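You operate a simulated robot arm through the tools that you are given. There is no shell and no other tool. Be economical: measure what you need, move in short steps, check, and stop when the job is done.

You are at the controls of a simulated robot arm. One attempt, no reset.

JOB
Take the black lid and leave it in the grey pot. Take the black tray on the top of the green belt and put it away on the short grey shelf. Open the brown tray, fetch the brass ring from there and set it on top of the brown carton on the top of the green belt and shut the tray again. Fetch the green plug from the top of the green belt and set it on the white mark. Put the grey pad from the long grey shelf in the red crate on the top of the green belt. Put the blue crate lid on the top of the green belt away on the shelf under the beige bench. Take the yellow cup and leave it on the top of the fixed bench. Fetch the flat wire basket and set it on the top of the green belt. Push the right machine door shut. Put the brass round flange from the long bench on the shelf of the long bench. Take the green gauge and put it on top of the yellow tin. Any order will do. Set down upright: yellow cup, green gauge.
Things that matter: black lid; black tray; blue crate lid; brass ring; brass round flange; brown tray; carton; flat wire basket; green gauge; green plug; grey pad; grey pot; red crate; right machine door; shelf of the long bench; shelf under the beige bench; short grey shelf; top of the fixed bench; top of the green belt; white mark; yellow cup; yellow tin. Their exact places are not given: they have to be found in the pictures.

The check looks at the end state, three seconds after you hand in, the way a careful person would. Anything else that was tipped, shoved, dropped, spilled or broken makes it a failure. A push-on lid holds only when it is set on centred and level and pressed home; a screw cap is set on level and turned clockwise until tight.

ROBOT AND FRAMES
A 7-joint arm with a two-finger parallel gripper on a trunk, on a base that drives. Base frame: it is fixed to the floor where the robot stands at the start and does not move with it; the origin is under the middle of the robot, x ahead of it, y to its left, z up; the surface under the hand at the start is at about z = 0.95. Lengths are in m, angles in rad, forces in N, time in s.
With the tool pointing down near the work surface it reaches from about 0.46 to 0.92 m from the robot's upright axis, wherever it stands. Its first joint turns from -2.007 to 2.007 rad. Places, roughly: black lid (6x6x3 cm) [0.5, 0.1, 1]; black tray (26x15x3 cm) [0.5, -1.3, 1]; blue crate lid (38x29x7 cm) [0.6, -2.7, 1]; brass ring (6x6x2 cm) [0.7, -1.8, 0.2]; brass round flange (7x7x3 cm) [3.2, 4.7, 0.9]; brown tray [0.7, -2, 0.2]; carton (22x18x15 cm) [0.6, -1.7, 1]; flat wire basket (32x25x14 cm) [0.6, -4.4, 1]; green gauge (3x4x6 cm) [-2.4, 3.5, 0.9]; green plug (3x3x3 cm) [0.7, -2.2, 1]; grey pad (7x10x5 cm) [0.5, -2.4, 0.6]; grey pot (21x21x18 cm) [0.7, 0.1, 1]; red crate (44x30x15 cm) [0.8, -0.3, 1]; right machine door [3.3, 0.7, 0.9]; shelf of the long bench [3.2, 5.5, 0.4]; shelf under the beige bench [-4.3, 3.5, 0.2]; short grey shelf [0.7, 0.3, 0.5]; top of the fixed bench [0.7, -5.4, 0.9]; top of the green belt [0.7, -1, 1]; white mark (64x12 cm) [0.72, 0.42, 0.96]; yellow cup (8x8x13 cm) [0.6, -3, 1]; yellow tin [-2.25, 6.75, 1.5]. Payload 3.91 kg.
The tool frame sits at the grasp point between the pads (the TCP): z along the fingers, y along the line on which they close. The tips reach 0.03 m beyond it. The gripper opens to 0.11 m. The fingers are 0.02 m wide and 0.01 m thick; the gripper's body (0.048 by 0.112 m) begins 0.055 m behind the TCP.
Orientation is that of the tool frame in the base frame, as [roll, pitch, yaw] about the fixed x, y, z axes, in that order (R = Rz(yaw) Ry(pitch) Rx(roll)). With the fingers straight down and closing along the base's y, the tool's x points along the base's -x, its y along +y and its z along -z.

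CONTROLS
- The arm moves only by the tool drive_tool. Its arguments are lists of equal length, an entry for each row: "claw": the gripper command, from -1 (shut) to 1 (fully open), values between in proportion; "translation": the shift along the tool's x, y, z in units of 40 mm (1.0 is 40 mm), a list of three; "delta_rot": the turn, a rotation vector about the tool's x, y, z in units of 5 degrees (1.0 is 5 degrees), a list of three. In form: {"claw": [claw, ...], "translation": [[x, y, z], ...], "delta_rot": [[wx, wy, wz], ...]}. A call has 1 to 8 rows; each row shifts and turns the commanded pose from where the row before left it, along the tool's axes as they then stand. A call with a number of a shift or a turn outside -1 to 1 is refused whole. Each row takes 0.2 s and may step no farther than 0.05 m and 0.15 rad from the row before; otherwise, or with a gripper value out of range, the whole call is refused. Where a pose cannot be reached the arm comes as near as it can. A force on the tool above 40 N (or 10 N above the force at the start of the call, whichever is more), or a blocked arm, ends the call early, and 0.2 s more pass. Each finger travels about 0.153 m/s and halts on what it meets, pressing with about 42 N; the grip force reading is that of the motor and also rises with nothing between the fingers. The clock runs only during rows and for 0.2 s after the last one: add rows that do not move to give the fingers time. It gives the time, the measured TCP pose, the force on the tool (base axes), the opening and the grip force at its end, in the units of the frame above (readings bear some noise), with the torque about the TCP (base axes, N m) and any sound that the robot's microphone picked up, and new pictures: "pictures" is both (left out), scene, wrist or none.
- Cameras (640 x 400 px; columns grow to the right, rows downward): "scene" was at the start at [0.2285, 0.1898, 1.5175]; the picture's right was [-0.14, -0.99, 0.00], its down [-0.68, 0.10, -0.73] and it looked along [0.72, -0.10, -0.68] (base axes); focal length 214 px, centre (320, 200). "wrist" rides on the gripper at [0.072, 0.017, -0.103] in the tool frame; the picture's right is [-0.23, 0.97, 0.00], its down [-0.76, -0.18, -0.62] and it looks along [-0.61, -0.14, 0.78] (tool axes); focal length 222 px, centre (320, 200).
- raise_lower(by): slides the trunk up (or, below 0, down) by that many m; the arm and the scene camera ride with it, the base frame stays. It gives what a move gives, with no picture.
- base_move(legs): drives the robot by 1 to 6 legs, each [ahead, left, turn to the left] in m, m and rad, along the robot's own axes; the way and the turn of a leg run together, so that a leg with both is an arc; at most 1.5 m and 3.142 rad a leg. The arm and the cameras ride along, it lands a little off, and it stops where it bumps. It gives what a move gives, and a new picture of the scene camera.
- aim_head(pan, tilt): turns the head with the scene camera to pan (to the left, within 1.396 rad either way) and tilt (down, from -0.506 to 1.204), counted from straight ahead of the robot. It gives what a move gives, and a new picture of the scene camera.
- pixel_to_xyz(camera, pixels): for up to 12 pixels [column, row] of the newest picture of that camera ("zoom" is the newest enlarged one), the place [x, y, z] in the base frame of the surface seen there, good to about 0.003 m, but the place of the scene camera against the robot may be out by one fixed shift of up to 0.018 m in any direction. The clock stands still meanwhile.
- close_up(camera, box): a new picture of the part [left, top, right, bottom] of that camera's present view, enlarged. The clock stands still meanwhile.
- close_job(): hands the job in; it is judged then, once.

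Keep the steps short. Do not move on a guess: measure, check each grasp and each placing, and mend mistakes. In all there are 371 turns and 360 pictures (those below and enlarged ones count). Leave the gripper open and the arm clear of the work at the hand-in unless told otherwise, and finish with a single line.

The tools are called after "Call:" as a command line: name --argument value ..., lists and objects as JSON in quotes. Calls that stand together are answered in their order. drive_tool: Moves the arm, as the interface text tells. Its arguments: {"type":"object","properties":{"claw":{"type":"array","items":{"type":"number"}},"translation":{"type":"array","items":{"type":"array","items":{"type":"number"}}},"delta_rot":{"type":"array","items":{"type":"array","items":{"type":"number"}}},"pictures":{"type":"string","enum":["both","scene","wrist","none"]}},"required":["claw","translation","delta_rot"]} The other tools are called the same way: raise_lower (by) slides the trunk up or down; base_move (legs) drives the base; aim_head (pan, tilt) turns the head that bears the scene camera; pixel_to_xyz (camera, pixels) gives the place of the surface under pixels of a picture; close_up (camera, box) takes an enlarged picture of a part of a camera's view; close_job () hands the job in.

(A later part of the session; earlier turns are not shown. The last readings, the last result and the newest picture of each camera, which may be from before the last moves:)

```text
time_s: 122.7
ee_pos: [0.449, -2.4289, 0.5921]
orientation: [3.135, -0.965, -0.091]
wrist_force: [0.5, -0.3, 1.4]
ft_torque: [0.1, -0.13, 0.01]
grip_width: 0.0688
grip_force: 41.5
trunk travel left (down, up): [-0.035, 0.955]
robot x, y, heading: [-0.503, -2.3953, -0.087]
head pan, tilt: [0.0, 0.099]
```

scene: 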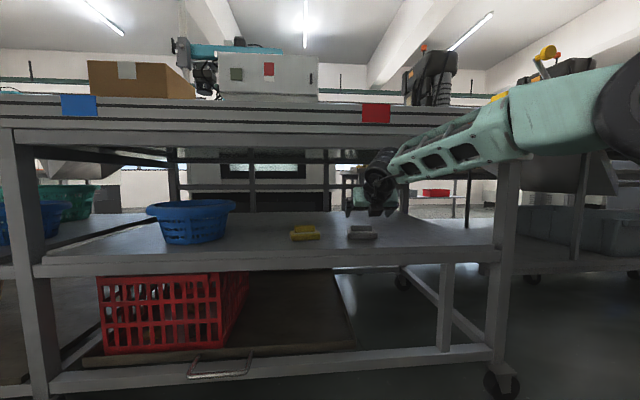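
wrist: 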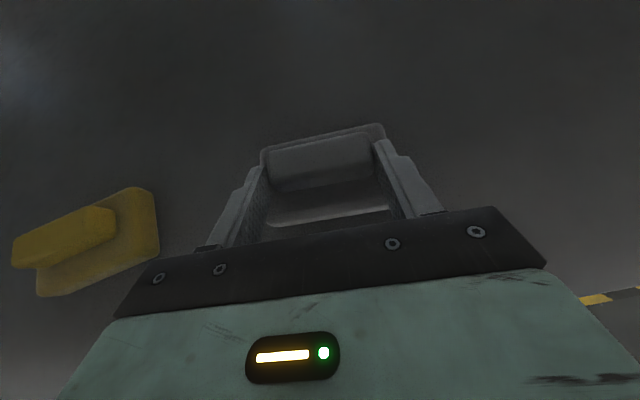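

Handle is gripped (0.069). Lift 5 cm and check.

Call:
drive_tool --claw '[-1, -1, -1, -1]' --translation '[[0.3, 0, -0.21], [0.4, 0, -0.28], [0.4, 0, -0.28], [0, 0, 0]]' --delta_rot '[[0, 0, 0], [0, 0, 0], [0, 0, 0], [0, 0, 0]]' --pictures "both"

```text
time_s: 123.7
ee_pos: [0.451, -2.4271, 0.6468]
orientation: [3.135, -0.965, -0.088]
wrist_force: [-0.2, -0.7, -0.5]
ft_torque: [0.0, 0.02, -0.02]
grip_width: 0.0687
grip_force: 42.0
trunk travel left (down, up): [-0.035, 0.955]
robot x, y, heading: [-0.5014, -2.3964, -0.089]
head pan, tilt: [0.0, 0.099]
```

scene: 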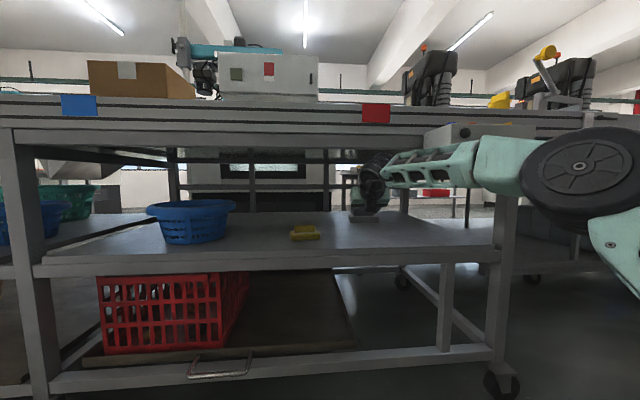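
wrist: 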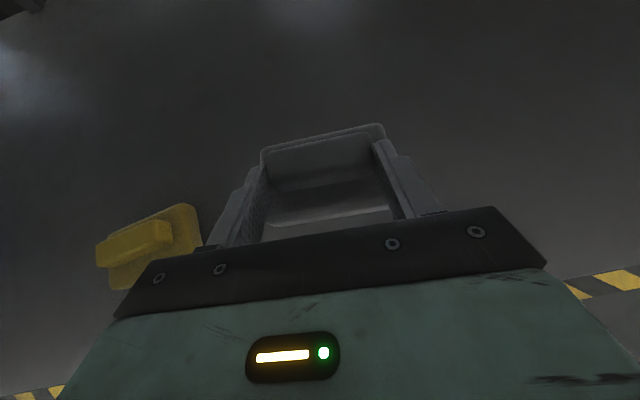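

Pad is held. Back out, straighten, raise the trunk and go to the red crate.

Call:
base_move --legs '[[-0.4, 0, 0], [0, 0, 0.09], [0, 1.05, 0], [0, 1.05, 0]]'

Call:
raise_lower --by 0.4

Call:
raise_lower --by 0.25

Call:
aim_head --pan -0.1 --tilt 0.5

```text
time_s: 136.8
ee_pos: [0.0433, -0.2028, 0.6462]
orientation: [3.134, -0.966, -0.006]
wrist_force: [0.3, 0.7, -0.4]
ft_torque: [0.0, 0.01, 0.03]
grip_width: 0.0688
grip_force: 42.3
trunk travel left (down, up): [-0.035, 0.955]
robot x, y, heading: [-0.9068, -0.2531, -0.003]
head pan, tilt: [0.0, 0.099]
```

scene: 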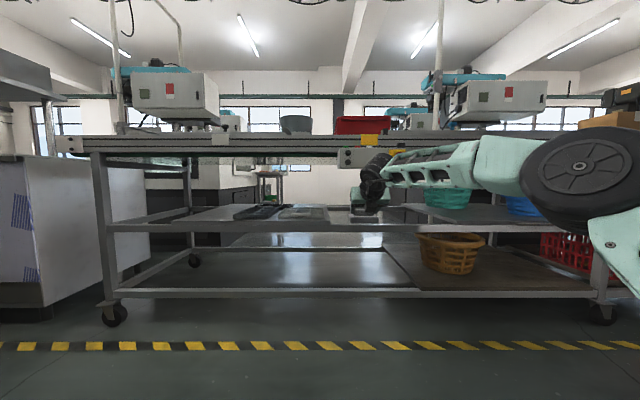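

```text
time_s: 140.7
ee_pos: [0.0438, -0.2034, 1.0458]
orientation: [3.134, -0.964, -0.005]
wrist_force: [-0.1, 0.5, -0.5]
ft_torque: [0.06, 0.02, 0.02]
grip_width: 0.0689
grip_force: 41.7
trunk travel left (down, up): [-0.435, 0.555]
robot x, y, heading: [-0.9057, -0.251, -0.007]
head pan, tilt: [0.0, 0.099]
```

```text
time_s: 143.2
ee_pos: [0.0435, -0.2015, 1.297]
orientation: [3.134, -0.964, -0.005]
wrist_force: [-0.3, 1.2, -0.3]
ft_torque: [0.0, -0.01, -0.01]
grip_width: 0.0687
grip_force: 42.4
trunk travel left (down, up): [-0.685, 0.305]
robot x, y, heading: [-0.9089, -0.2529, -0.004]
head pan, tilt: [0.0, 0.099]
```

```text
time_s: 144.1
ee_pos: [0.0446, -0.2012, 1.2949]
orientation: [3.133, -0.965, -0.005]
wrist_force: [-0.3, -0.2, -0.1]
ft_torque: [0.02, 0.03, -0.05]
grip_width: 0.0685
grip_force: 42.1
trunk travel left (down, up): [-0.685, 0.305]
robot x, y, heading: [-0.9043, -0.2506, -0.008]
head pan, tilt: [-0.099, 0.499]
```

scene: 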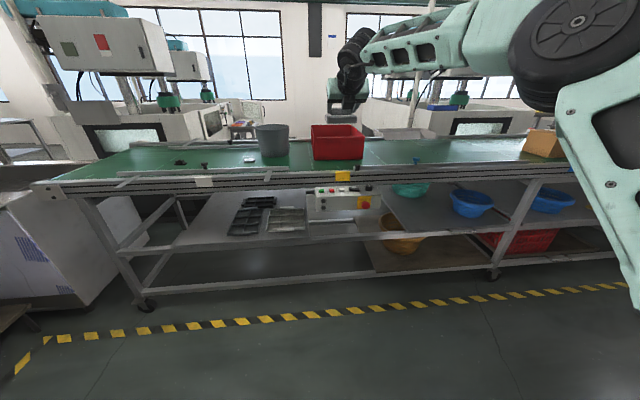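

Call:
pixel_to_xyz --camera "scene" --pixels '[[312, 134], [364, 139], [310, 126], [357, 126], [335, 128], [340, 136], [335, 155], [335, 131], [348, 80]]'

Call:
close_up --camera "scene" --box '[240, 60, 420, 180]'

```text
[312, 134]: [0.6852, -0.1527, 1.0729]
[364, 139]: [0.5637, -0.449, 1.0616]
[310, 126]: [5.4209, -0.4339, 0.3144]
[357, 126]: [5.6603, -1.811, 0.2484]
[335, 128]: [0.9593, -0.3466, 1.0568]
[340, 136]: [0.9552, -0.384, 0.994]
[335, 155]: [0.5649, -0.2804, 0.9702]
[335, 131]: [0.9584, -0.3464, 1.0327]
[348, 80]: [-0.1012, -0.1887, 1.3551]
```

```text
3.33 times, centred on (330, 120) of scene
```

zoom: 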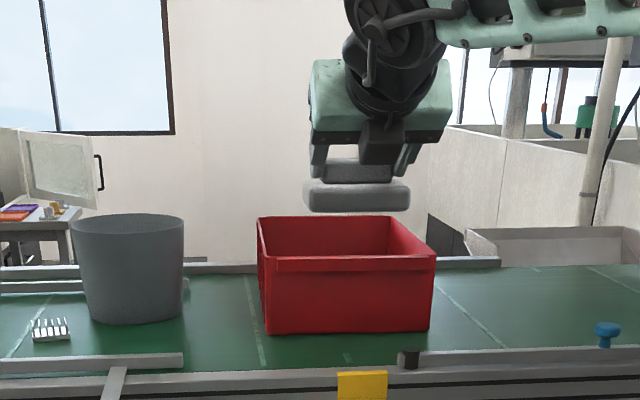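

Pad hangs level. Crate spans x 0.56–0.97, y −0.46…−0.15, rim ≈ 1.10. Drive so the pad is above it.

Call:
base_move --legs '[[0, -0.11, 0], [0.74, 0, 0]]'

Call:
drive_tool --claw '[-1]' --translation '[[0, 0, 0]]' --delta_rot '[[0, 0, 0]]' --pictures "wrist"

```text
time_s: 148.9
ee_pos: [0.787, -0.2874, 1.2958]
orientation: [3.135, -0.965, 0.017]
wrist_force: [-1.0, 0.9, -0.7]
ft_torque: [-0.02, 0.0, 0.01]
grip_width: 0.0687
grip_force: 42.3
trunk travel left (down, up): [-0.685, 0.305]
robot x, y, heading: [-0.1654, -0.3606, 0.016]
head pan, tilt: [-0.099, 0.499]
```

scene: 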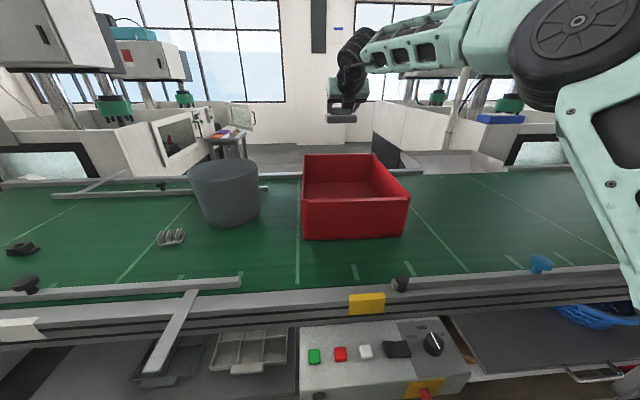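

```text
time_s: 149.3
ee_pos: [0.7866, -0.288, 1.2965]
orientation: [3.134, -0.965, 0.016]
wrist_force: [0.0, -0.4, -1.4]
ft_torque: [0.02, 0.0, -0.02]
grip_width: 0.0691
grip_force: 42.4
trunk travel left (down, up): [-0.685, 0.305]
robot x, y, heading: [-0.1655, -0.3562, 0.013]
head pan, tilt: [-0.099, 0.499]
```

wrist: 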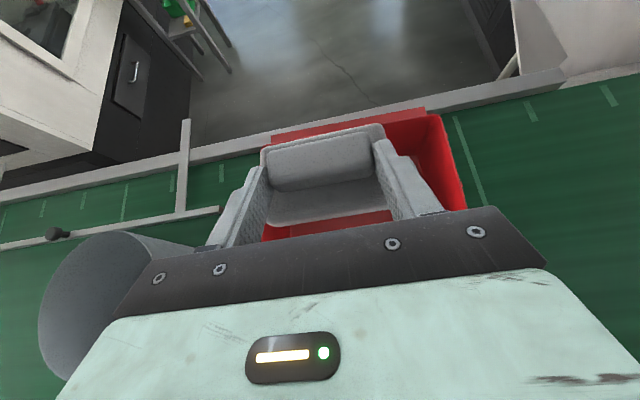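

Call:
pixel_to_xyz --camera "wrist" --pixels '[[420, 112], [440, 118], [465, 205], [275, 140], [425, 140], [440, 190], [350, 120]]'

Call:
pixel_to_xyz --camera "scene" --pixels '[[303, 158], [375, 155], [409, 200], [302, 203], [350, 203], [350, 190], [340, 160], [330, 195]]'

```text
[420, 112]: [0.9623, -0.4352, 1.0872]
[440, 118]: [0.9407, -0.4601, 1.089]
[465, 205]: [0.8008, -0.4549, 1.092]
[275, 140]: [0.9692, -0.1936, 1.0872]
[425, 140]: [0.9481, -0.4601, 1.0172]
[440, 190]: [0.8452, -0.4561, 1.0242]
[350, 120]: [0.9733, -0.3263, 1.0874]
```

```text
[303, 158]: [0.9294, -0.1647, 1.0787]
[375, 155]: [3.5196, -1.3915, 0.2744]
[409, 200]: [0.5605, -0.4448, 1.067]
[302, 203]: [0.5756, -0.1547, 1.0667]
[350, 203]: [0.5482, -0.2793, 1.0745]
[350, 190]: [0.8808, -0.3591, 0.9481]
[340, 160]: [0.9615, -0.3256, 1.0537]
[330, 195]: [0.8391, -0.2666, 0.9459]
```

Call:
drive_tool --claw '[-1, -1, -1, -1, -1, -1]' --translation '[[-0.97, 0.1, 0.67], [-0.97, 0.1, 0.67], [-0.97, 0.1, 0.67], [-0.97, 0.1, 0.67], [-0.97, 0, 0.67], [0, 0, 0]]' --delta_rot '[[0, 0, 0], [0, 0, 0], [0, 0, 0], [0, 0, 0], [0, 0, 0], [0, 0, 0]]'

```text
time_s: 150.7
ee_pos: [0.7855, -0.3049, 1.0591]
orientation: [3.133, -0.964, 0.015]
wrist_force: [-0.7, 0.5, -0.5]
ft_torque: [0.02, 0.05, -0.02]
grip_width: 0.0686
grip_force: 41.8
trunk travel left (down, up): [-0.685, 0.305]
robot x, y, heading: [-0.1643, -0.3572, 0.013]
head pan, tilt: [-0.099, 0.499]
```

scene: 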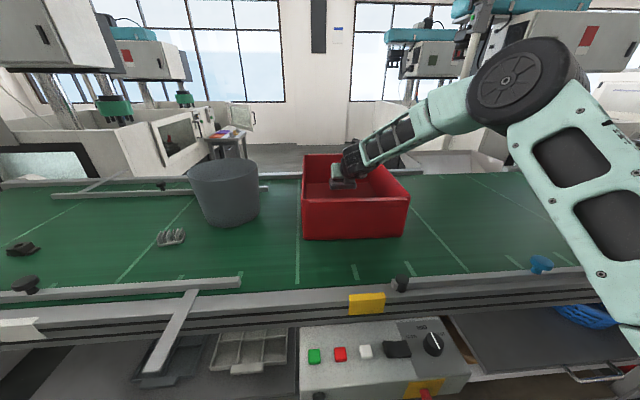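
wrist: 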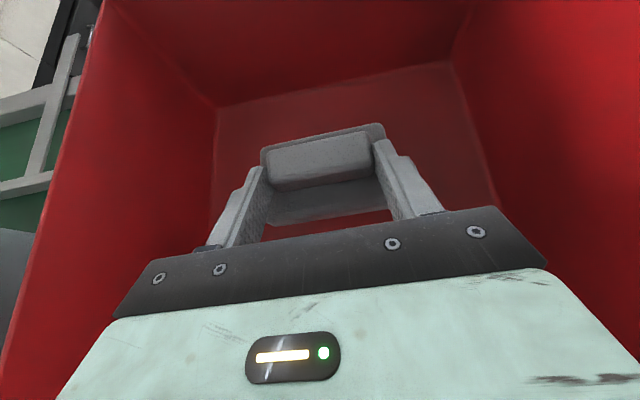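

Descend the remaining ~4 cm to contact and release.

Call:
drive_tool --claw '[-1, -1, -1]' --translation '[[-0.4, 0, 0.28], [-0.4, 0, 0.28], [-0.1, 0, 0.07]]' --delta_rot '[[0, 0, 0], [0, 0, 0], [0, 0, 0]]' --pictures "wrist"

```text
time_s: 151.5
ee_pos: [0.7848, -0.3051, 1.0175]
orientation: [3.135, -0.965, 0.012]
wrist_force: [0.4, 0.2, -0.8]
ft_torque: [-0.02, 0.01, -0.04]
grip_width: 0.0687
grip_force: 42.1
trunk travel left (down, up): [-0.685, 0.305]
robot x, y, heading: [-0.1645, -0.3595, 0.019]
head pan, tilt: [-0.099, 0.499]
```

wrist: 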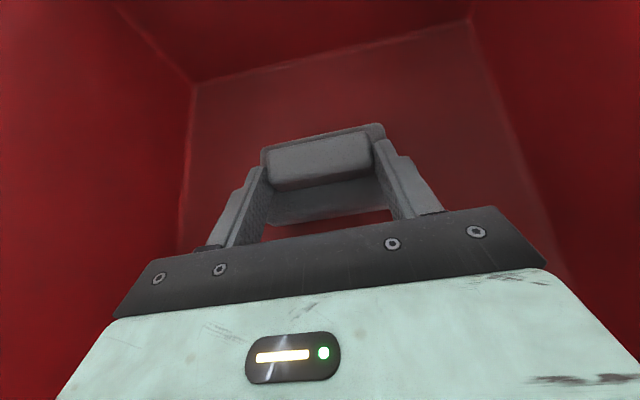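

Call:
drive_tool --claw '[-1, -1, 0.6, 0.6, 0.6, 0.6]' --translation '[[-0.17, 0, 0.12], [0, 0, 0], [0, 0, 0], [0, 0, 0], [0.5, 0, -0.35], [0.8, 0, -0.55]]' --delta_rot '[[0, 0, 0], [0, 0, 0], [0, 0, 0], [0, 0, 0], [0, 0, 0], [0, 0, 0]]' --pictures "none"

Call:
drive_tool --claw '[1, 1, 1, 1, 1, 1, 1]' --translation '[[0.97, 0, -0.67], [0.97, 0, -0.67], [0.97, 0, -0.67], [0.97, 0, -0.67], [0.97, 0, -0.67], [0.97, 0, -0.67], [0, 0, 0]]' --delta_rot '[[0, 0, 0], [0, 0, 0], [0, 0, 0], [0, 0, 0], [0, 0, 0], [0, 0, 0], [0, 0, 0]]'

```text
time_s: 152.9
ee_pos: [0.7894, -0.3034, 1.0698]
orientation: [3.135, -0.965, 0.016]
wrist_force: [0.5, -0.4, -0.7]
ft_torque: [-0.02, -0.01, 0.01]
grip_width: 0.088
grip_force: 0.1
trunk travel left (down, up): [-0.685, 0.305]
robot x, y, heading: [-0.1631, -0.3558, 0.019]
head pan, tilt: [-0.099, 0.499]
```

```text
time_s: 154.5
ee_pos: [0.7901, -0.3021, 1.3557]
orientation: [3.136, -0.966, 0.015]
wrist_force: [-0.2, 0.0, 0.2]
ft_torque: [0.0, 0.02, 0.0]
grip_width: 0.11
grip_force: 0.1
trunk travel left (down, up): [-0.685, 0.305]
robot x, y, heading: [-0.1622, -0.3542, 0.015]
head pan, tilt: [-0.099, 0.499]
```

scene: 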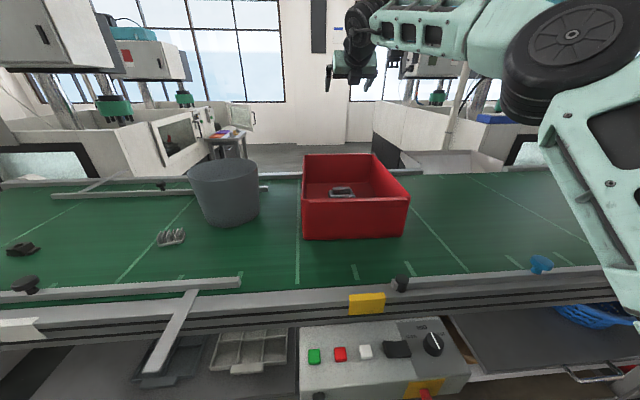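
wrist: 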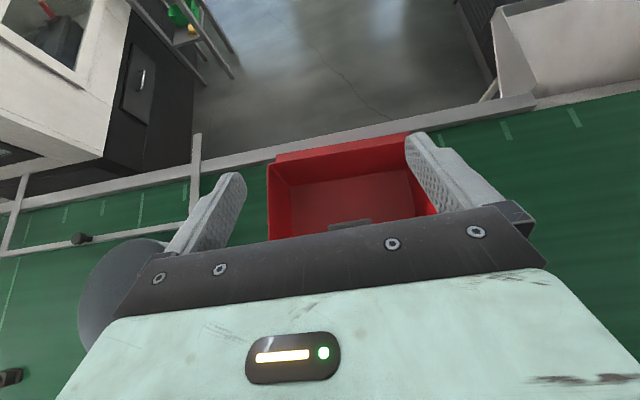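

Pad lies in the crate. While here, look for the white mark around (0.72, 0.42).

Call:
close_up --camera "scene" --box '[0, 140, 320, 340]'

Call:
aim_head --pan 0.7 --tilt 0.6

```text
2.00 times, centred on (160, 240) of scene
```

zoom: 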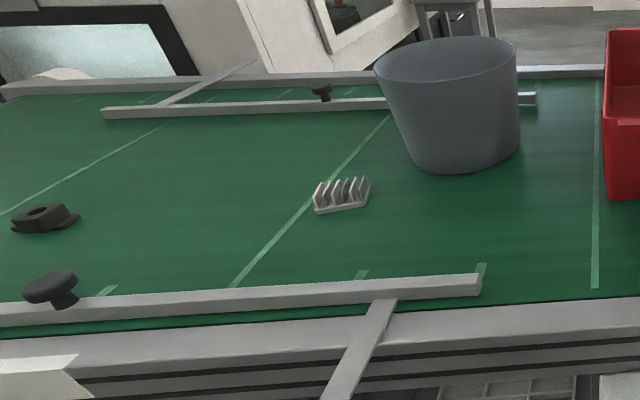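

```text
time_s: 155.7
ee_pos: [0.7899, -0.3012, 1.356]
orientation: [3.133, -0.964, 0.016]
wrist_force: [-0.2, 0.0, -0.2]
ft_torque: [0.02, -0.02, 0.02]
grip_width: 0.1099
grip_force: 0.0
trunk travel left (down, up): [-0.685, 0.305]
robot x, y, heading: [-0.1629, -0.3562, 0.016]
head pan, tilt: [0.7, 0.6]
```

scene: 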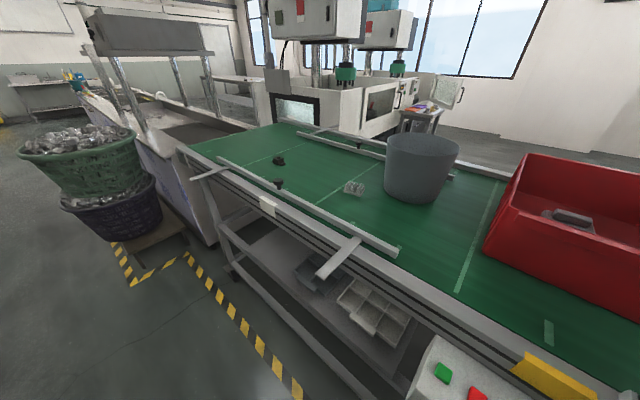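

No distinct mark seen yet; I'll inspect that spot closely when carrying the plug. Now bring the fingers vertical again.

Call:
drive_tool --claw '[1, 1, 1, 1, 1, 1, 1, 1]' --translation '[[0, 0, 0], [0, 0, 0], [0, 0, 0], [0, 0, 0], [0, 0, 0], [0, 0, 0], [0, 0, 0], [0, 0, 0]]' --delta_rot '[[0, -1, 0], [0, -1, 0], [0, -1, 0], [0, -1, 0], [0, -1, 0], [0, -1, 0], [0, -1, 0], [0, -1, 0]]' --pictures "none"

Call:
drive_tool --claw '[1, 1, 1, 1, 1]' --translation '[[0, 0, 0], [0, 0, 0], [0, 0, 0], [0, 0, 0], [0, 0, 0]]' --delta_rot '[[0, -1, 0], [0, -1, 0], [0, -1, 0], [0, -0.05, 0], [0, 0, 0]]' --pictures "none"

Call:
base_move --legs '[[-0.06, -0.9, 0], [0, -0.9, 0]]'

Call:
aim_head --pan -0.1 --tilt 0.7

```text
time_s: 157.5
ee_pos: [0.7016, -0.323, 1.2776]
orientation: [3.136, -0.267, 0.014]
wrist_force: [0.2, 1.8, -0.1]
ft_torque: [-0.15, -0.03, -0.05]
grip_width: 0.1101
grip_force: 0.1
out of reach, approached as far as the arm can: row 3, 4, 5, 6, 7, 8
trunk travel left (down, up): [-0.685, 0.305]
robot x, y, heading: [-0.1649, -0.3538, 0.019]
head pan, tilt: [0.7, 0.6]
```

```text
time_s: 158.7
ee_pos: [0.6831, -0.326, 1.2679]
orientation: [3.138, -0.087, 0.01]
wrist_force: [0.2, -0.8, -0.1]
ft_torque: [0.02, 0.0, 0.01]
grip_width: 0.1099
grip_force: 0.0
out of reach, approached as far as the arm can: row 2, 3
trunk travel left (down, up): [-0.685, 0.305]
robot x, y, heading: [-0.1631, -0.3547, 0.014]
head pan, tilt: [0.7, 0.6]
```

```text
time_s: 167.8
ee_pos: [0.6347, -2.1357, 1.2686]
orientation: [3.14, -0.088, -0.002]
wrist_force: [0.0, 0.6, -0.5]
ft_torque: [0.0, 0.01, -0.03]
grip_width: 0.1099
grip_force: 0.2
trunk travel left (down, up): [-0.685, 0.305]
robot x, y, heading: [-0.2125, -2.1596, 0.005]
head pan, tilt: [0.7, 0.6]
```

scene: 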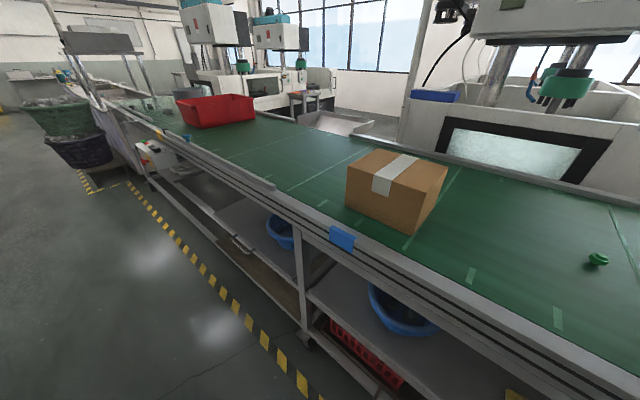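

```text
time_s: 168.9
ee_pos: [0.6344, -2.1348, 1.2692]
orientation: [3.138, -0.088, -0.001]
wrist_force: [-0.9, -0.2, 0.0]
ft_torque: [0.04, -0.04, -0.02]
grip_width: 0.1104
grip_force: 0.1
trunk travel left (down, up): [-0.685, 0.305]
robot x, y, heading: [-0.212, -2.1588, 0.005]
head pan, tilt: [-0.099, 0.7]
```

scene: 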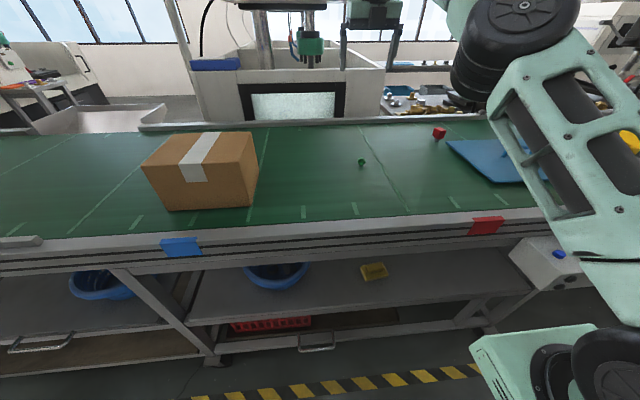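

Call:
drive_tool --claw '[1, 1]' --translation '[[0, 0, 0], [0, 0, 0]]' --delta_rot '[[0, -1, 0], [0, 0, 0]]' --pictures "wrist"

Call:
pixel_to_xyz --camera "scene" --pixels '[[361, 160], [361, 164], [440, 132], [150, 165], [252, 140], [185, 208], [248, 205], [205, 132], [165, 133], [500, 160], [470, 155]]'

Call:
close_up --camera "scene" --box '[330, 120, 480, 210]'

```text
time_s: 169.5
ee_pos: [0.6188, -2.148, 1.2551]
orientation: [3.14, -0.034, -0.002]
wrist_force: [-1.2, 0.4, 0.0]
ft_torque: [0.02, 0.0, -0.03]
grip_width: 0.11
grip_force: 0.2
out of reach, approached as far as the arm can: row 1
trunk travel left (down, up): [-0.685, 0.305]
robot x, y, heading: [-0.2098, -2.1584, 0.004]
head pan, tilt: [-0.099, 0.7]
```

wrist: 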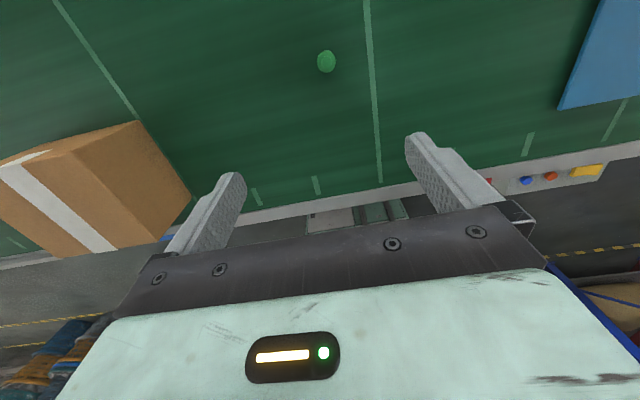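

```text
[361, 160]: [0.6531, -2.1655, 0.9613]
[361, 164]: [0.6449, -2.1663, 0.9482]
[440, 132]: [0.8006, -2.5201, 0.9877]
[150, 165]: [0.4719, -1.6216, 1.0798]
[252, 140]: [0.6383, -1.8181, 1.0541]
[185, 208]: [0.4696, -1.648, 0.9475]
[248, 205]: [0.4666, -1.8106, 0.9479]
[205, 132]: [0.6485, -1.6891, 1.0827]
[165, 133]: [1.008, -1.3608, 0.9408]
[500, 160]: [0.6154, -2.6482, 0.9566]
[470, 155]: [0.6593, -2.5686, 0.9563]
```

```text
4.27 times, centred on (405, 165) of scene
```

zoom: 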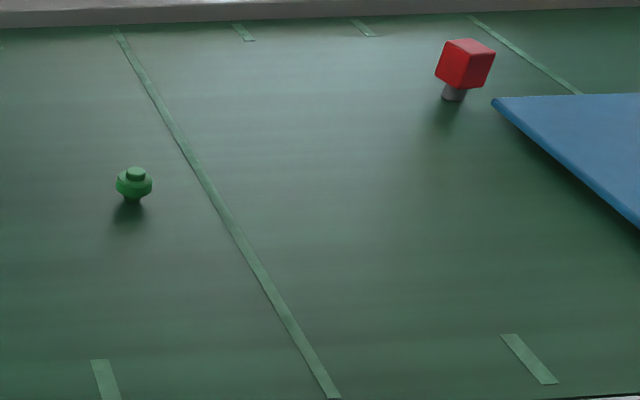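

Call:
pixel_to_xyz --camera "wrist" --pixels '[[326, 58], [326, 66], [320, 62], [332, 62], [326, 100]]'

Call:
drive_tool --claw '[1, 1, 1, 1, 1, 1]' --translation '[[-1, 0, 0], [-1, 0, 0], [-1, 0, 0], [-1, 0, 0], [-0.2, 0, 0], [0, 0, 0]]' --delta_rot '[[0, -0.4, 0], [0, 0, 0], [0, 0, 0], [0, 0, 0], [0, 0, 0], [0, 0, 0]]' --pictures "none"

Call:
base_move --legs '[[0.2, 0, 0]]'

Call:
drive_tool --claw '[1]' --translation '[[0, 0, 0]]' --delta_rot '[[0, 0, 0]]' --pictures "wrist"

```text
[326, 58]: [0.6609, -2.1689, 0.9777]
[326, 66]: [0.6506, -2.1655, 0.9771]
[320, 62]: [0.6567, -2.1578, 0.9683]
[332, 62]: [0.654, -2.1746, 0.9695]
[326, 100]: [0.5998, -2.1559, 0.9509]
```

```text
time_s: 170.9
ee_pos: [0.4513, -2.1478, 1.2601]
orientation: [3.136, 0.034, -0.001]
wrist_force: [0.5, -0.7, 0.1]
ft_torque: [0.01, 0.01, 0.0]
grip_width: 0.11
grip_force: 0.2
trunk travel left (down, up): [-0.685, 0.305]
robot x, y, heading: [-0.2105, -2.1561, 0.002]
head pan, tilt: [-0.099, 0.7]
```

```text
time_s: 172.5
ee_pos: [0.6535, -2.1417, 1.2604]
orientation: [3.139, 0.033, 0.004]
wrist_force: [-0.6, 0.0, 0.0]
ft_torque: [0.0, 0.01, -0.01]
grip_width: 0.1098
grip_force: 0.1
trunk travel left (down, up): [-0.685, 0.305]
robot x, y, heading: [-0.0087, -2.1539, 0.016]
head pan, tilt: [-0.099, 0.7]
```

scene: 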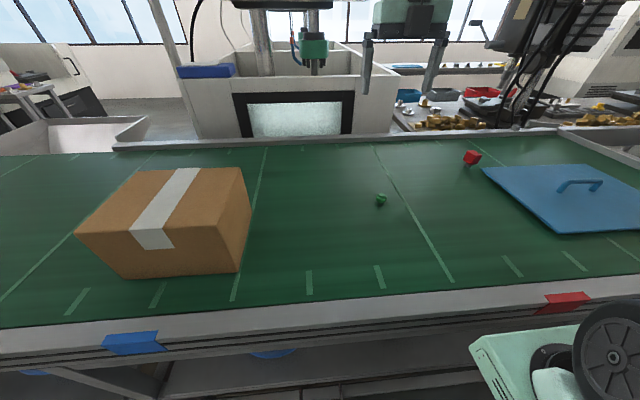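

```text
time_s: 172.9
ee_pos: [0.6536, -2.1422, 1.2617]
orientation: [3.136, 0.035, 0.004]
wrist_force: [0.1, 0.2, 0.0]
ft_torque: [-0.03, 0.0, -0.02]
grip_width: 0.1099
grip_force: 0.0
trunk travel left (down, up): [-0.685, 0.305]
robot x, y, heading: [-0.0088, -2.156, 0.009]
head pan, tilt: [-0.099, 0.7]
```

wrist: 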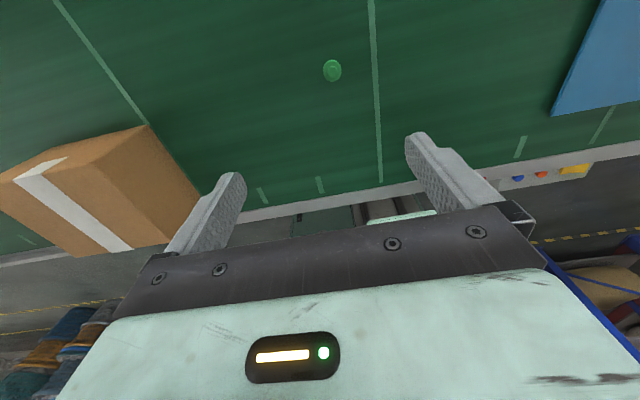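

Call:
drive_tool --claw '[1, 1, 1, 1, 1, 1]' --translation '[[0, 0.62, 0], [0, 0, 1], [0, 0, 1], [0, 0, 1], [0, 0, 1], [0, 0, 0.8]]' --delta_rot '[[0, 0.4, 0], [0, 0, 0], [0, 0, 0], [0, 0, 0], [0, 0, 0], [0, 0, 0]]' --pictures "wrist"

```text
time_s: 174.3
ee_pos: [0.6537, -2.1677, 1.069]
orientation: [3.139, -0.002, 0.002]
wrist_force: [-0.1, 0.5, 0.4]
ft_torque: [-0.03, 0.0, -0.01]
grip_width: 0.1102
grip_force: 0.1
trunk travel left (down, up): [-0.685, 0.305]
robot x, y, heading: [-0.0114, -2.1565, 0.011]
head pan, tilt: [-0.099, 0.7]
```

wrist: 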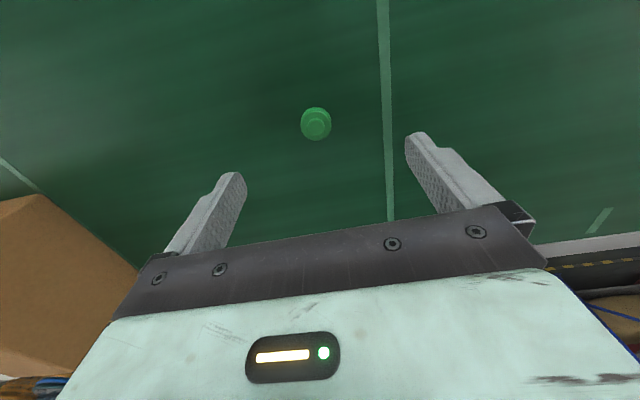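

Call:
pixel_to_xyz --camera "wrist" --pixels '[[316, 116], [316, 124], [304, 124], [328, 124], [316, 134], [316, 110], [340, 150]]'

```text
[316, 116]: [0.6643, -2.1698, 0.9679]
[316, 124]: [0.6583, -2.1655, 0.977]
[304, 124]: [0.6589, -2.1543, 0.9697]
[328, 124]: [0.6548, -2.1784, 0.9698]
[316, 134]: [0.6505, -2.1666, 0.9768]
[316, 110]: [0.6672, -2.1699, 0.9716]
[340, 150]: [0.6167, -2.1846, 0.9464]
```

Call:
drive_tool --claw '[1, 1, 1, -1, -1, -1, -1]' --translation '[[0.08, 0, 1], [0, 0, 0.8], [0, 0, 0.3], [0, 0, 0], [0, 0, 0], [0, 0, 0], [0, 0, 0]]' --delta_rot '[[0, 0, 0], [0, 0, 0], [0, 0, 0], [0, 0, 0], [0, 0, 0], [0, 0, 0], [0, 0, 0]]' --pictures "wrist"

```text
time_s: 175.9
ee_pos: [0.6592, -2.1687, 0.986]
orientation: [3.137, -0.002, 0.002]
wrist_force: [-0.7, -0.5, -0.3]
ft_torque: [-0.01, -0.01, -0.01]
grip_width: 0.0258
grip_force: 41.4
trunk travel left (down, up): [-0.685, 0.305]
robot x, y, heading: [-0.0087, -2.1533, 0.011]
head pan, tilt: [-0.099, 0.7]
```

wrist: 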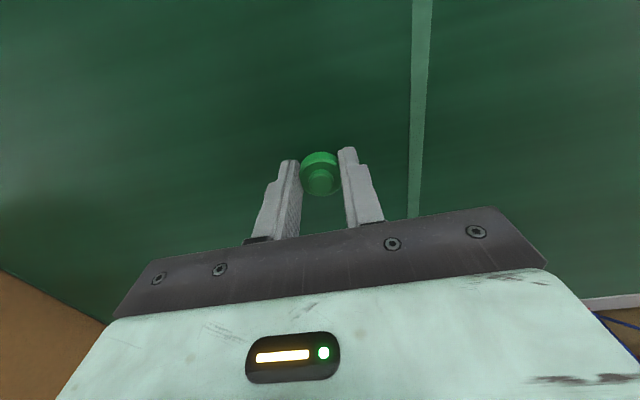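

Plug gripped. Lift and drive left to the mark area.

Call:
drive_tool --claw '[-1, -1, -1, -1, -1, -1, -1, -1]' --translation '[[0, 0, -1], [0, 0, -1], [0, 0, -1], [0, 0, -1], [0, 0, -1], [0, 0, -1], [0, 0, -1], [0, 0, -0.3]]' --delta_rot '[[0, 0, 0], [0, 0, 0], [0, 0, 0], [0, 0, 0], [0, 0, 0], [0, 0, 0], [0, 0, 0], [0, 0, 0]]' --pictures "none"

Call:
base_move --legs '[[0, 1.3, 0], [0, 1.25, 0]]'

Call:
drive_tool --claw '[-1]' --translation '[[0, 0, 0]]' --delta_rot '[[0, 0, 0]]' --pictures "wrist"

```text
time_s: 177.7
ee_pos: [0.656, -2.1671, 1.278]
orientation: [3.136, -0.002, 0.005]
wrist_force: [0.2, 0.3, -0.5]
ft_torque: [-0.02, -0.02, 0.0]
grip_width: 0.0258
grip_force: 42.0
trunk travel left (down, up): [-0.685, 0.305]
robot x, y, heading: [-0.0058, -2.1585, 0.003]
head pan, tilt: [-0.099, 0.7]
```

```text
time_s: 190.0
ee_pos: [0.6417, 0.3504, 1.2776]
orientation: [3.138, -0.002, -0.004]
wrist_force: [0.9, 0.1, 0.3]
ft_torque: [0.03, 0.0, -0.01]
grip_width: 0.0258
grip_force: 42.2
trunk travel left (down, up): [-0.685, 0.305]
robot x, y, heading: [-0.0252, 0.364, 0.006]
head pan, tilt: [-0.099, 0.7]
```

scene: 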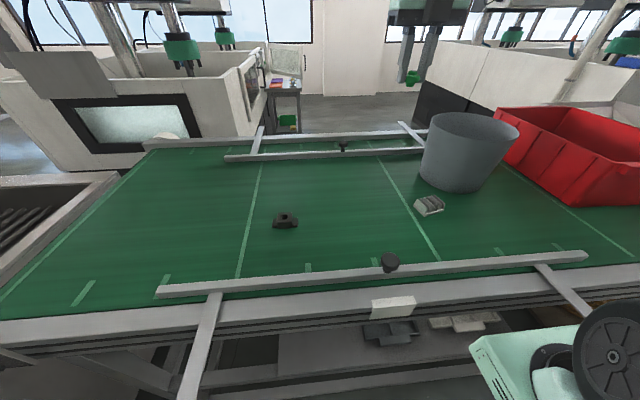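

```text
time_s: 190.4
ee_pos: [0.6414, 0.3495, 1.2776]
orientation: [3.136, -0.003, -0.003]
wrist_force: [0.2, -0.1, -0.2]
ft_torque: [-0.01, 0.03, -0.01]
grip_width: 0.0259
grip_force: 41.7
trunk travel left (down, up): [-0.685, 0.305]
robot x, y, heading: [-0.026, 0.3701, -0.001]
head pan, tilt: [-0.099, 0.7]
```

wrist: 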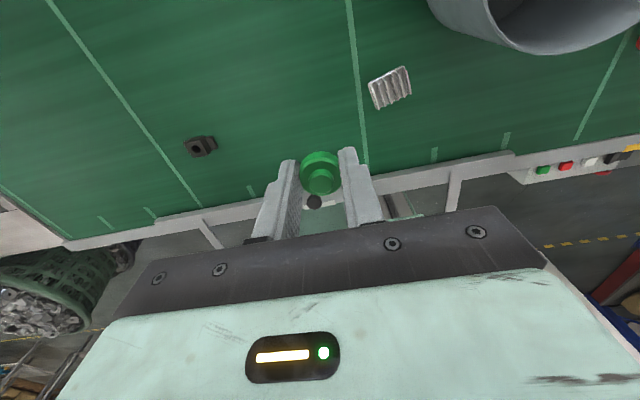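

Call:
close_up --camera "scene" --box '[230, 130, 450, 290]'

Call:
close_up --camera "wrist" --box '[180, 0, 420, 150]'

```text
2.50 times, centred on (340, 210) of scene
```

zoom: 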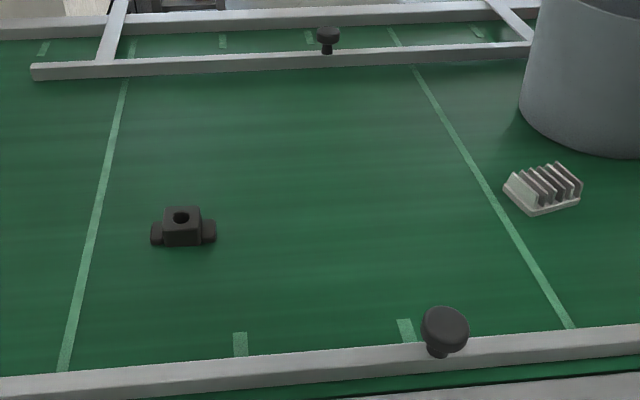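

```text
2.67 times, centred on (300, 75) of wrist
```

zoom: 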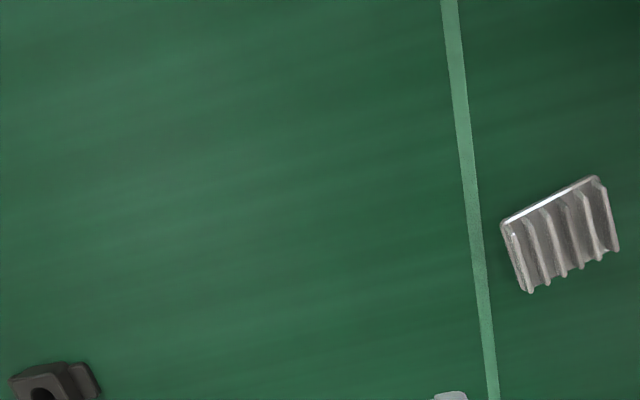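

Call:
pixel_to_xyz --camera "scene" --pixels '[[374, 260], [308, 268], [439, 258], [378, 157], [336, 145], [301, 146], [241, 258], [261, 163], [284, 220], [390, 262], [428, 205], [343, 146]]'

Call:
pixel_to_xyz --camera "wrist" --pixels '[[350, 2], [357, 75], [365, 150], [250, 190], [60, 20], [130, 115], [200, 147], [390, 88], [434, 155]]'

```text
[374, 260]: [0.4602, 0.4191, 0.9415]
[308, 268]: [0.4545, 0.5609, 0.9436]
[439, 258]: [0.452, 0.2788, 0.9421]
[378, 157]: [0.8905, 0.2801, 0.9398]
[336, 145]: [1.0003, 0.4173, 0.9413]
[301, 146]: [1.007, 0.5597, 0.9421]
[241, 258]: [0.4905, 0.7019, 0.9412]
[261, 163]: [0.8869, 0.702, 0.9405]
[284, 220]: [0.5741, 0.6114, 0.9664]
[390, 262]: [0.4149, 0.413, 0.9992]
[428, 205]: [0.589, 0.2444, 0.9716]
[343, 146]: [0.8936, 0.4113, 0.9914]
```

```text
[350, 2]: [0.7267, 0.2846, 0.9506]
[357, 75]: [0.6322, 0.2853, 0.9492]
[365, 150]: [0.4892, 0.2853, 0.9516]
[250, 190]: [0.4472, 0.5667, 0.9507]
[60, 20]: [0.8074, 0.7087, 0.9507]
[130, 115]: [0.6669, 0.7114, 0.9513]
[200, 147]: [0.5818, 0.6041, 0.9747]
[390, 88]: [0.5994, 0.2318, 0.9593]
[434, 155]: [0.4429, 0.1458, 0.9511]
```

Only the belt's own pale markings are there; the given spot (0.72, 0.42) lies on the tick pair at y ≈ 0.42. I move the plug above it.

Call:
drive_tool --claw '[-1, -1, -1, -1, -1, -1, -1]' --translation '[[0.98, -0.92, 0], [0.98, -0.92, 0], [0, 0, 1], [0, 0, 1], [0, 0, 1], [0, 0, 1], [0, 0, 1]]' --delta_rot '[[0, 0, 0], [0, 0, 0], [0, 0, 0], [0, 0, 0], [0, 0, 0], [0, 0, 0], [0, 0, 0]]'

```text
refused: row 1 steps farther than a row can; nothing moved
```

Call:
drive_tool --claw '[-1, -1, -1, -1, -1, -1, -1, -1]' --translation '[[0.65, -0.61, 0], [0.65, -0.61, 0], [0.66, -0.61, 0], [0, 0, 1], [0, 0, 1], [0, 0, 1], [0, 0, 1], [0, 0, 1]]' --delta_rot '[[0, 0, 0], [0, 0, 0], [0, 0, 0], [0, 0, 0], [0, 0, 0], [0, 0, 0], [0, 0, 0], [0, 0, 0]]'

```text
time_s: 192.2
ee_pos: [0.7219, 0.4242, 1.0784]
orientation: [3.136, -0.002, -0.003]
wrist_force: [0.4, 0.3, 0.2]
ft_torque: [0.05, -0.06, 0.01]
grip_width: 0.0256
grip_force: 42.1
trunk travel left (down, up): [-0.685, 0.305]
robot x, y, heading: [-0.0252, 0.3659, 0.001]
head pan, tilt: [-0.099, 0.7]
```

scene: 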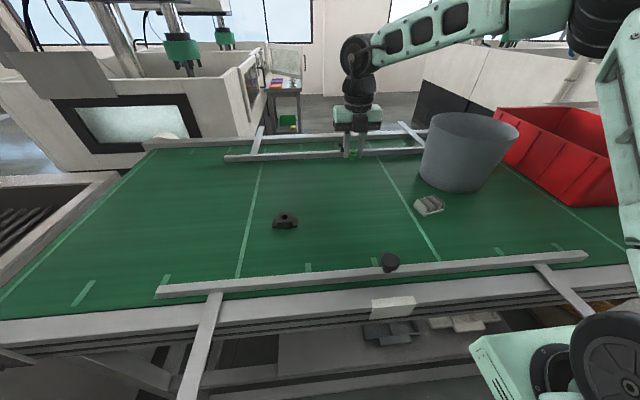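
wrist: 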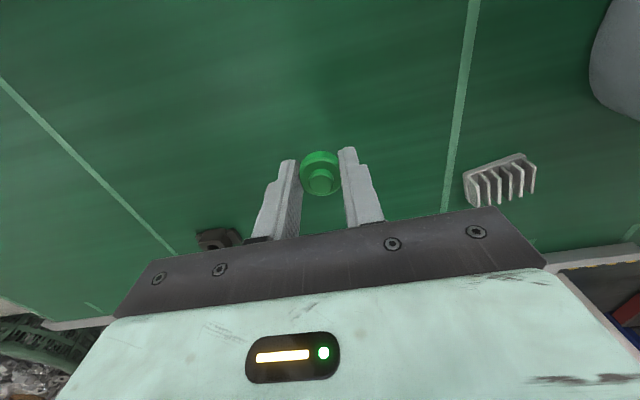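

Call:
drive_tool --claw '[-1, -1, -1, -1, 0, 0, 0]' --translation '[[0, 0, 1], [0, 0, 0.9], [0, 0, 0.36], [0, 0, 0], [0, 0, 0], [0, 0, 0], [0, 0, 0]]' --delta_rot '[[0, 0, 0], [0, 0, 0], [0, 0, 0], [0, 0, 0], [0, 0, 0], [0, 0, 0], [0, 0, 0]]' --pictures "wrist"

```text
time_s: 193.8
ee_pos: [0.7218, 0.4237, 0.985]
orientation: [3.138, -0.002, -0.003]
wrist_force: [0.4, -0.2, 0.1]
ft_torque: [0.02, -0.02, 0.0]
grip_width: 0.055
grip_force: 0.1
trunk travel left (down, up): [-0.685, 0.305]
robot x, y, heading: [-0.0219, 0.3662, 0.005]
head pan, tilt: [-0.099, 0.7]
```

wrist: 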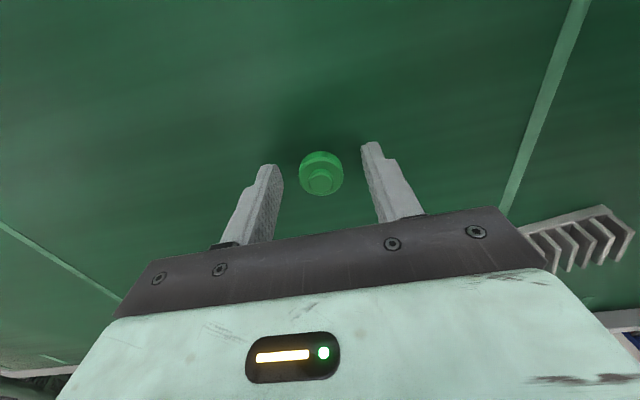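

The plug stands. Raise and view.

Call:
drive_tool --claw '[0, 0.5, 1, 1, 1, 1, 1, 1]' --translation '[[0, 0, -1], [0, 0, -1], [0, 0, -1], [0, 0, -1], [0, 0, -1], [0, 0, -1], [0, 0, -1], [-1, 0, 0]]' --delta_rot '[[0, 0, 0], [0, 0, 0], [0, 0, 0], [0, 0, 0], [0, 0, 0], [0, 0, 0], [0, 0, 0], [0, 0, 0]]'

```text
time_s: 195.6
ee_pos: [0.6813, 0.4244, 1.2623]
orientation: [3.136, 0.001, -0.002]
wrist_force: [1.1, -0.8, 0.9]
ft_torque: [0.03, 0.05, 0.01]
grip_width: 0.1101
grip_force: 0.0
trunk travel left (down, up): [-0.685, 0.305]
robot x, y, heading: [-0.0235, 0.3674, 0.004]
head pan, tilt: [-0.099, 0.7]
```

scene: 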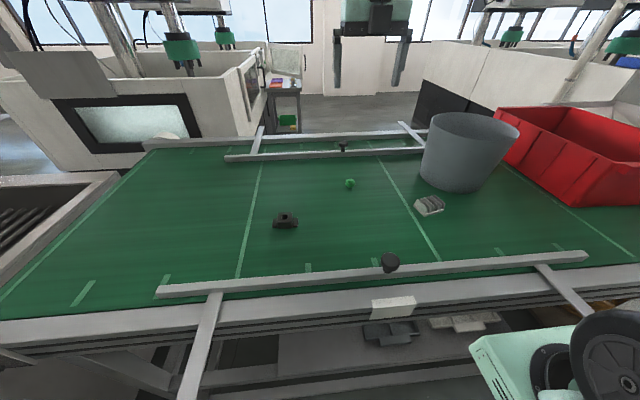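
wrist: 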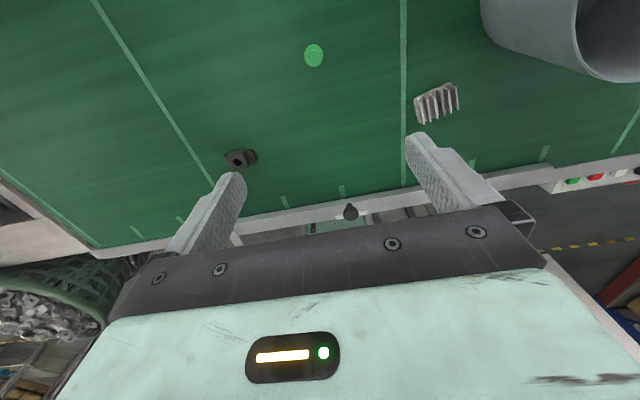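

Next the brown tray low under the belt at y ≈ −1.9. Back off, drive right, lower and look.

Call:
base_move --legs '[[-0.95, 0, 0], [0, -1.2, 0], [0, -1.15, 0]]'

Call:
raise_lower --by -0.3

Call:
aim_head --pan 0.0 --tilt 0.5

```text
time_s: 211.4
ee_pos: [-0.1872, -1.8691, 1.2628]
orientation: [3.137, -0.002, 0.015]
wrist_force: [0.1, 0.0, -0.3]
ft_torque: [0.0, 0.03, 0.01]
grip_width: 0.11
grip_force: 0.0
trunk travel left (down, up): [-0.685, 0.305]
robot x, y, heading: [-0.891, -1.9388, 0.022]
head pan, tilt: [-0.099, 0.7]
```

scene: 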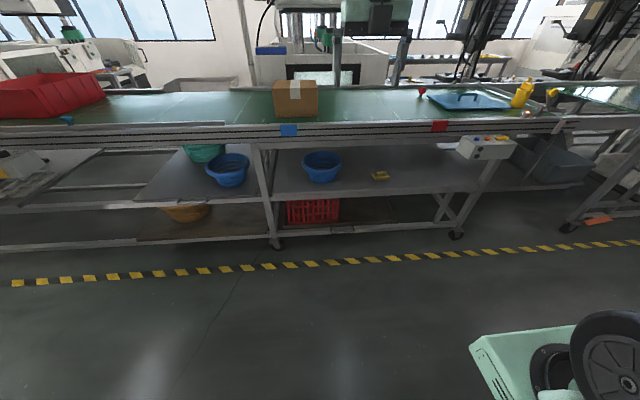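

```text
time_s: 214.4
ee_pos: [-0.1883, -1.8694, 0.9634]
orientation: [3.136, -0.001, 0.016]
wrist_force: [0.4, 0.1, -0.5]
ft_torque: [-0.01, -0.02, -0.01]
grip_width: 0.1099
grip_force: 0.0
trunk travel left (down, up): [-0.385, 0.605]
robot x, y, heading: [-0.889, -1.9409, 0.021]
head pan, tilt: [-0.099, 0.7]
```

```text
time_s: 215.2
ee_pos: [-0.1873, -1.8687, 0.9634]
orientation: [3.136, -0.003, 0.015]
wrist_force: [-1.0, -0.1, 0.3]
ft_torque: [0.0, 0.02, 0.0]
grip_width: 0.1099
grip_force: 0.1
trunk travel left (down, up): [-0.385, 0.605]
robot x, y, heading: [-0.8899, -1.9393, 0.019]
head pan, tilt: [0.0, 0.499]
```

scene: 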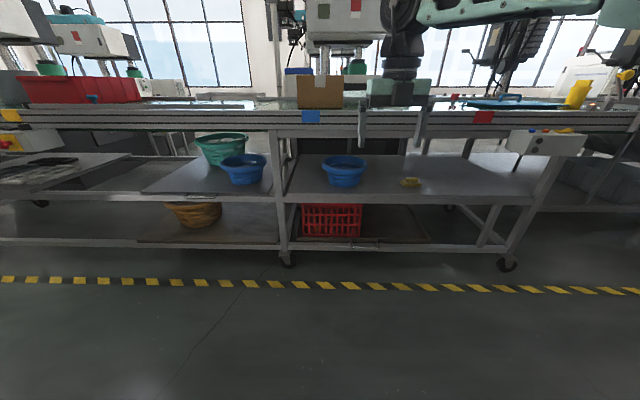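

Call:
raise_lower --by -0.3

Call:
aim_head --pan 0.0 --tilt 0.35

Call:
close_up --camera "scene" --box '[220, 150, 540, 320]'

```text
time_s: 218.2
ee_pos: [-0.1891, -1.8688, 0.6637]
orientation: [3.137, -0.003, 0.017]
wrist_force: [0.0, 0.0, 0.0]
ft_torque: [-0.01, 0.01, 0.01]
grip_width: 0.1097
grip_force: 0.1
trunk travel left (down, up): [-0.085, 0.905]
robot x, y, heading: [-0.8917, -1.9381, 0.023]
head pan, tilt: [0.0, 0.499]
```

```text
time_s: 218.9
ee_pos: [-0.1875, -1.8687, 0.664]
orientation: [3.136, -0.001, 0.016]
wrist_force: [0.3, -0.1, 0.0]
ft_torque: [0.0, -0.04, 0.03]
grip_width: 0.1101
grip_force: 0.0
trunk travel left (down, up): [-0.085, 0.905]
robot x, y, heading: [-0.8928, -1.9375, 0.021]
head pan, tilt: [0.0, 0.351]
```

scene: 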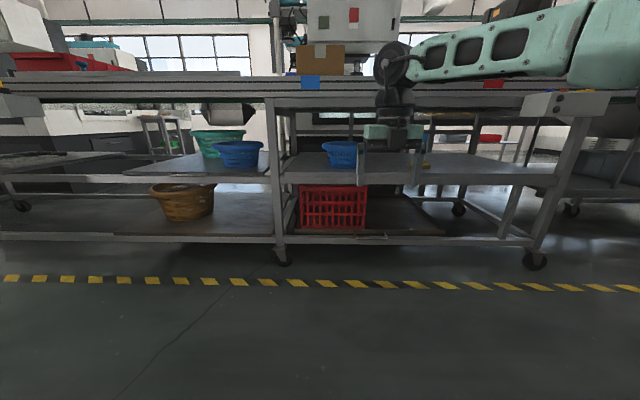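

```text
2.00 times, centred on (380, 235) of scene
```

zoom: 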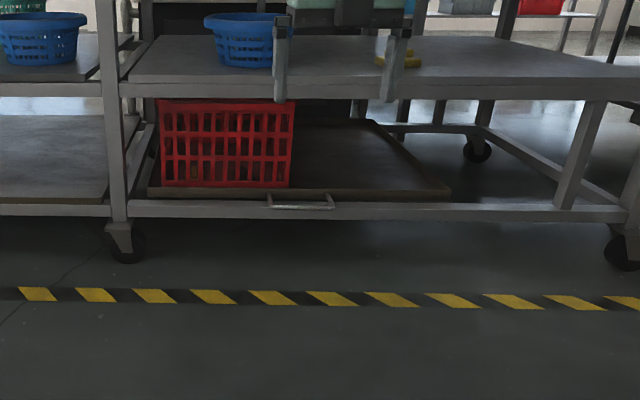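

Call:
pixel_to_xyz --camera "zoom" --pixels '[[270, 205], [333, 205], [300, 207], [150, 192], [445, 195], [370, 125], [165, 185], [290, 185], [292, 105], [160, 103], [380, 160], [300, 211]]'

Call:
close_up --camera "scene" --box '[280, 170, 460, 260]'

```text
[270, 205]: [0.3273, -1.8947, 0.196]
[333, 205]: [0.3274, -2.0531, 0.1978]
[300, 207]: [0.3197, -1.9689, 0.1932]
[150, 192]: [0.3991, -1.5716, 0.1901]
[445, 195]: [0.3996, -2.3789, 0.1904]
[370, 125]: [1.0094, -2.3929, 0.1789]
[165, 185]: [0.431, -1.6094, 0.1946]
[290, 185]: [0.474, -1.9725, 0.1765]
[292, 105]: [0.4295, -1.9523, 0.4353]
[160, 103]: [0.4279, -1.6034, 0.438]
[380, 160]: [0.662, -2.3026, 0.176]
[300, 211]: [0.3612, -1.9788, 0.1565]
```

```text
3.56 times, centred on (370, 215) of scene
```

zoom: 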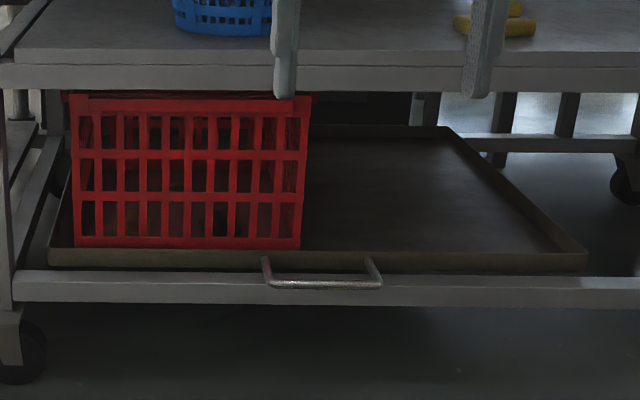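

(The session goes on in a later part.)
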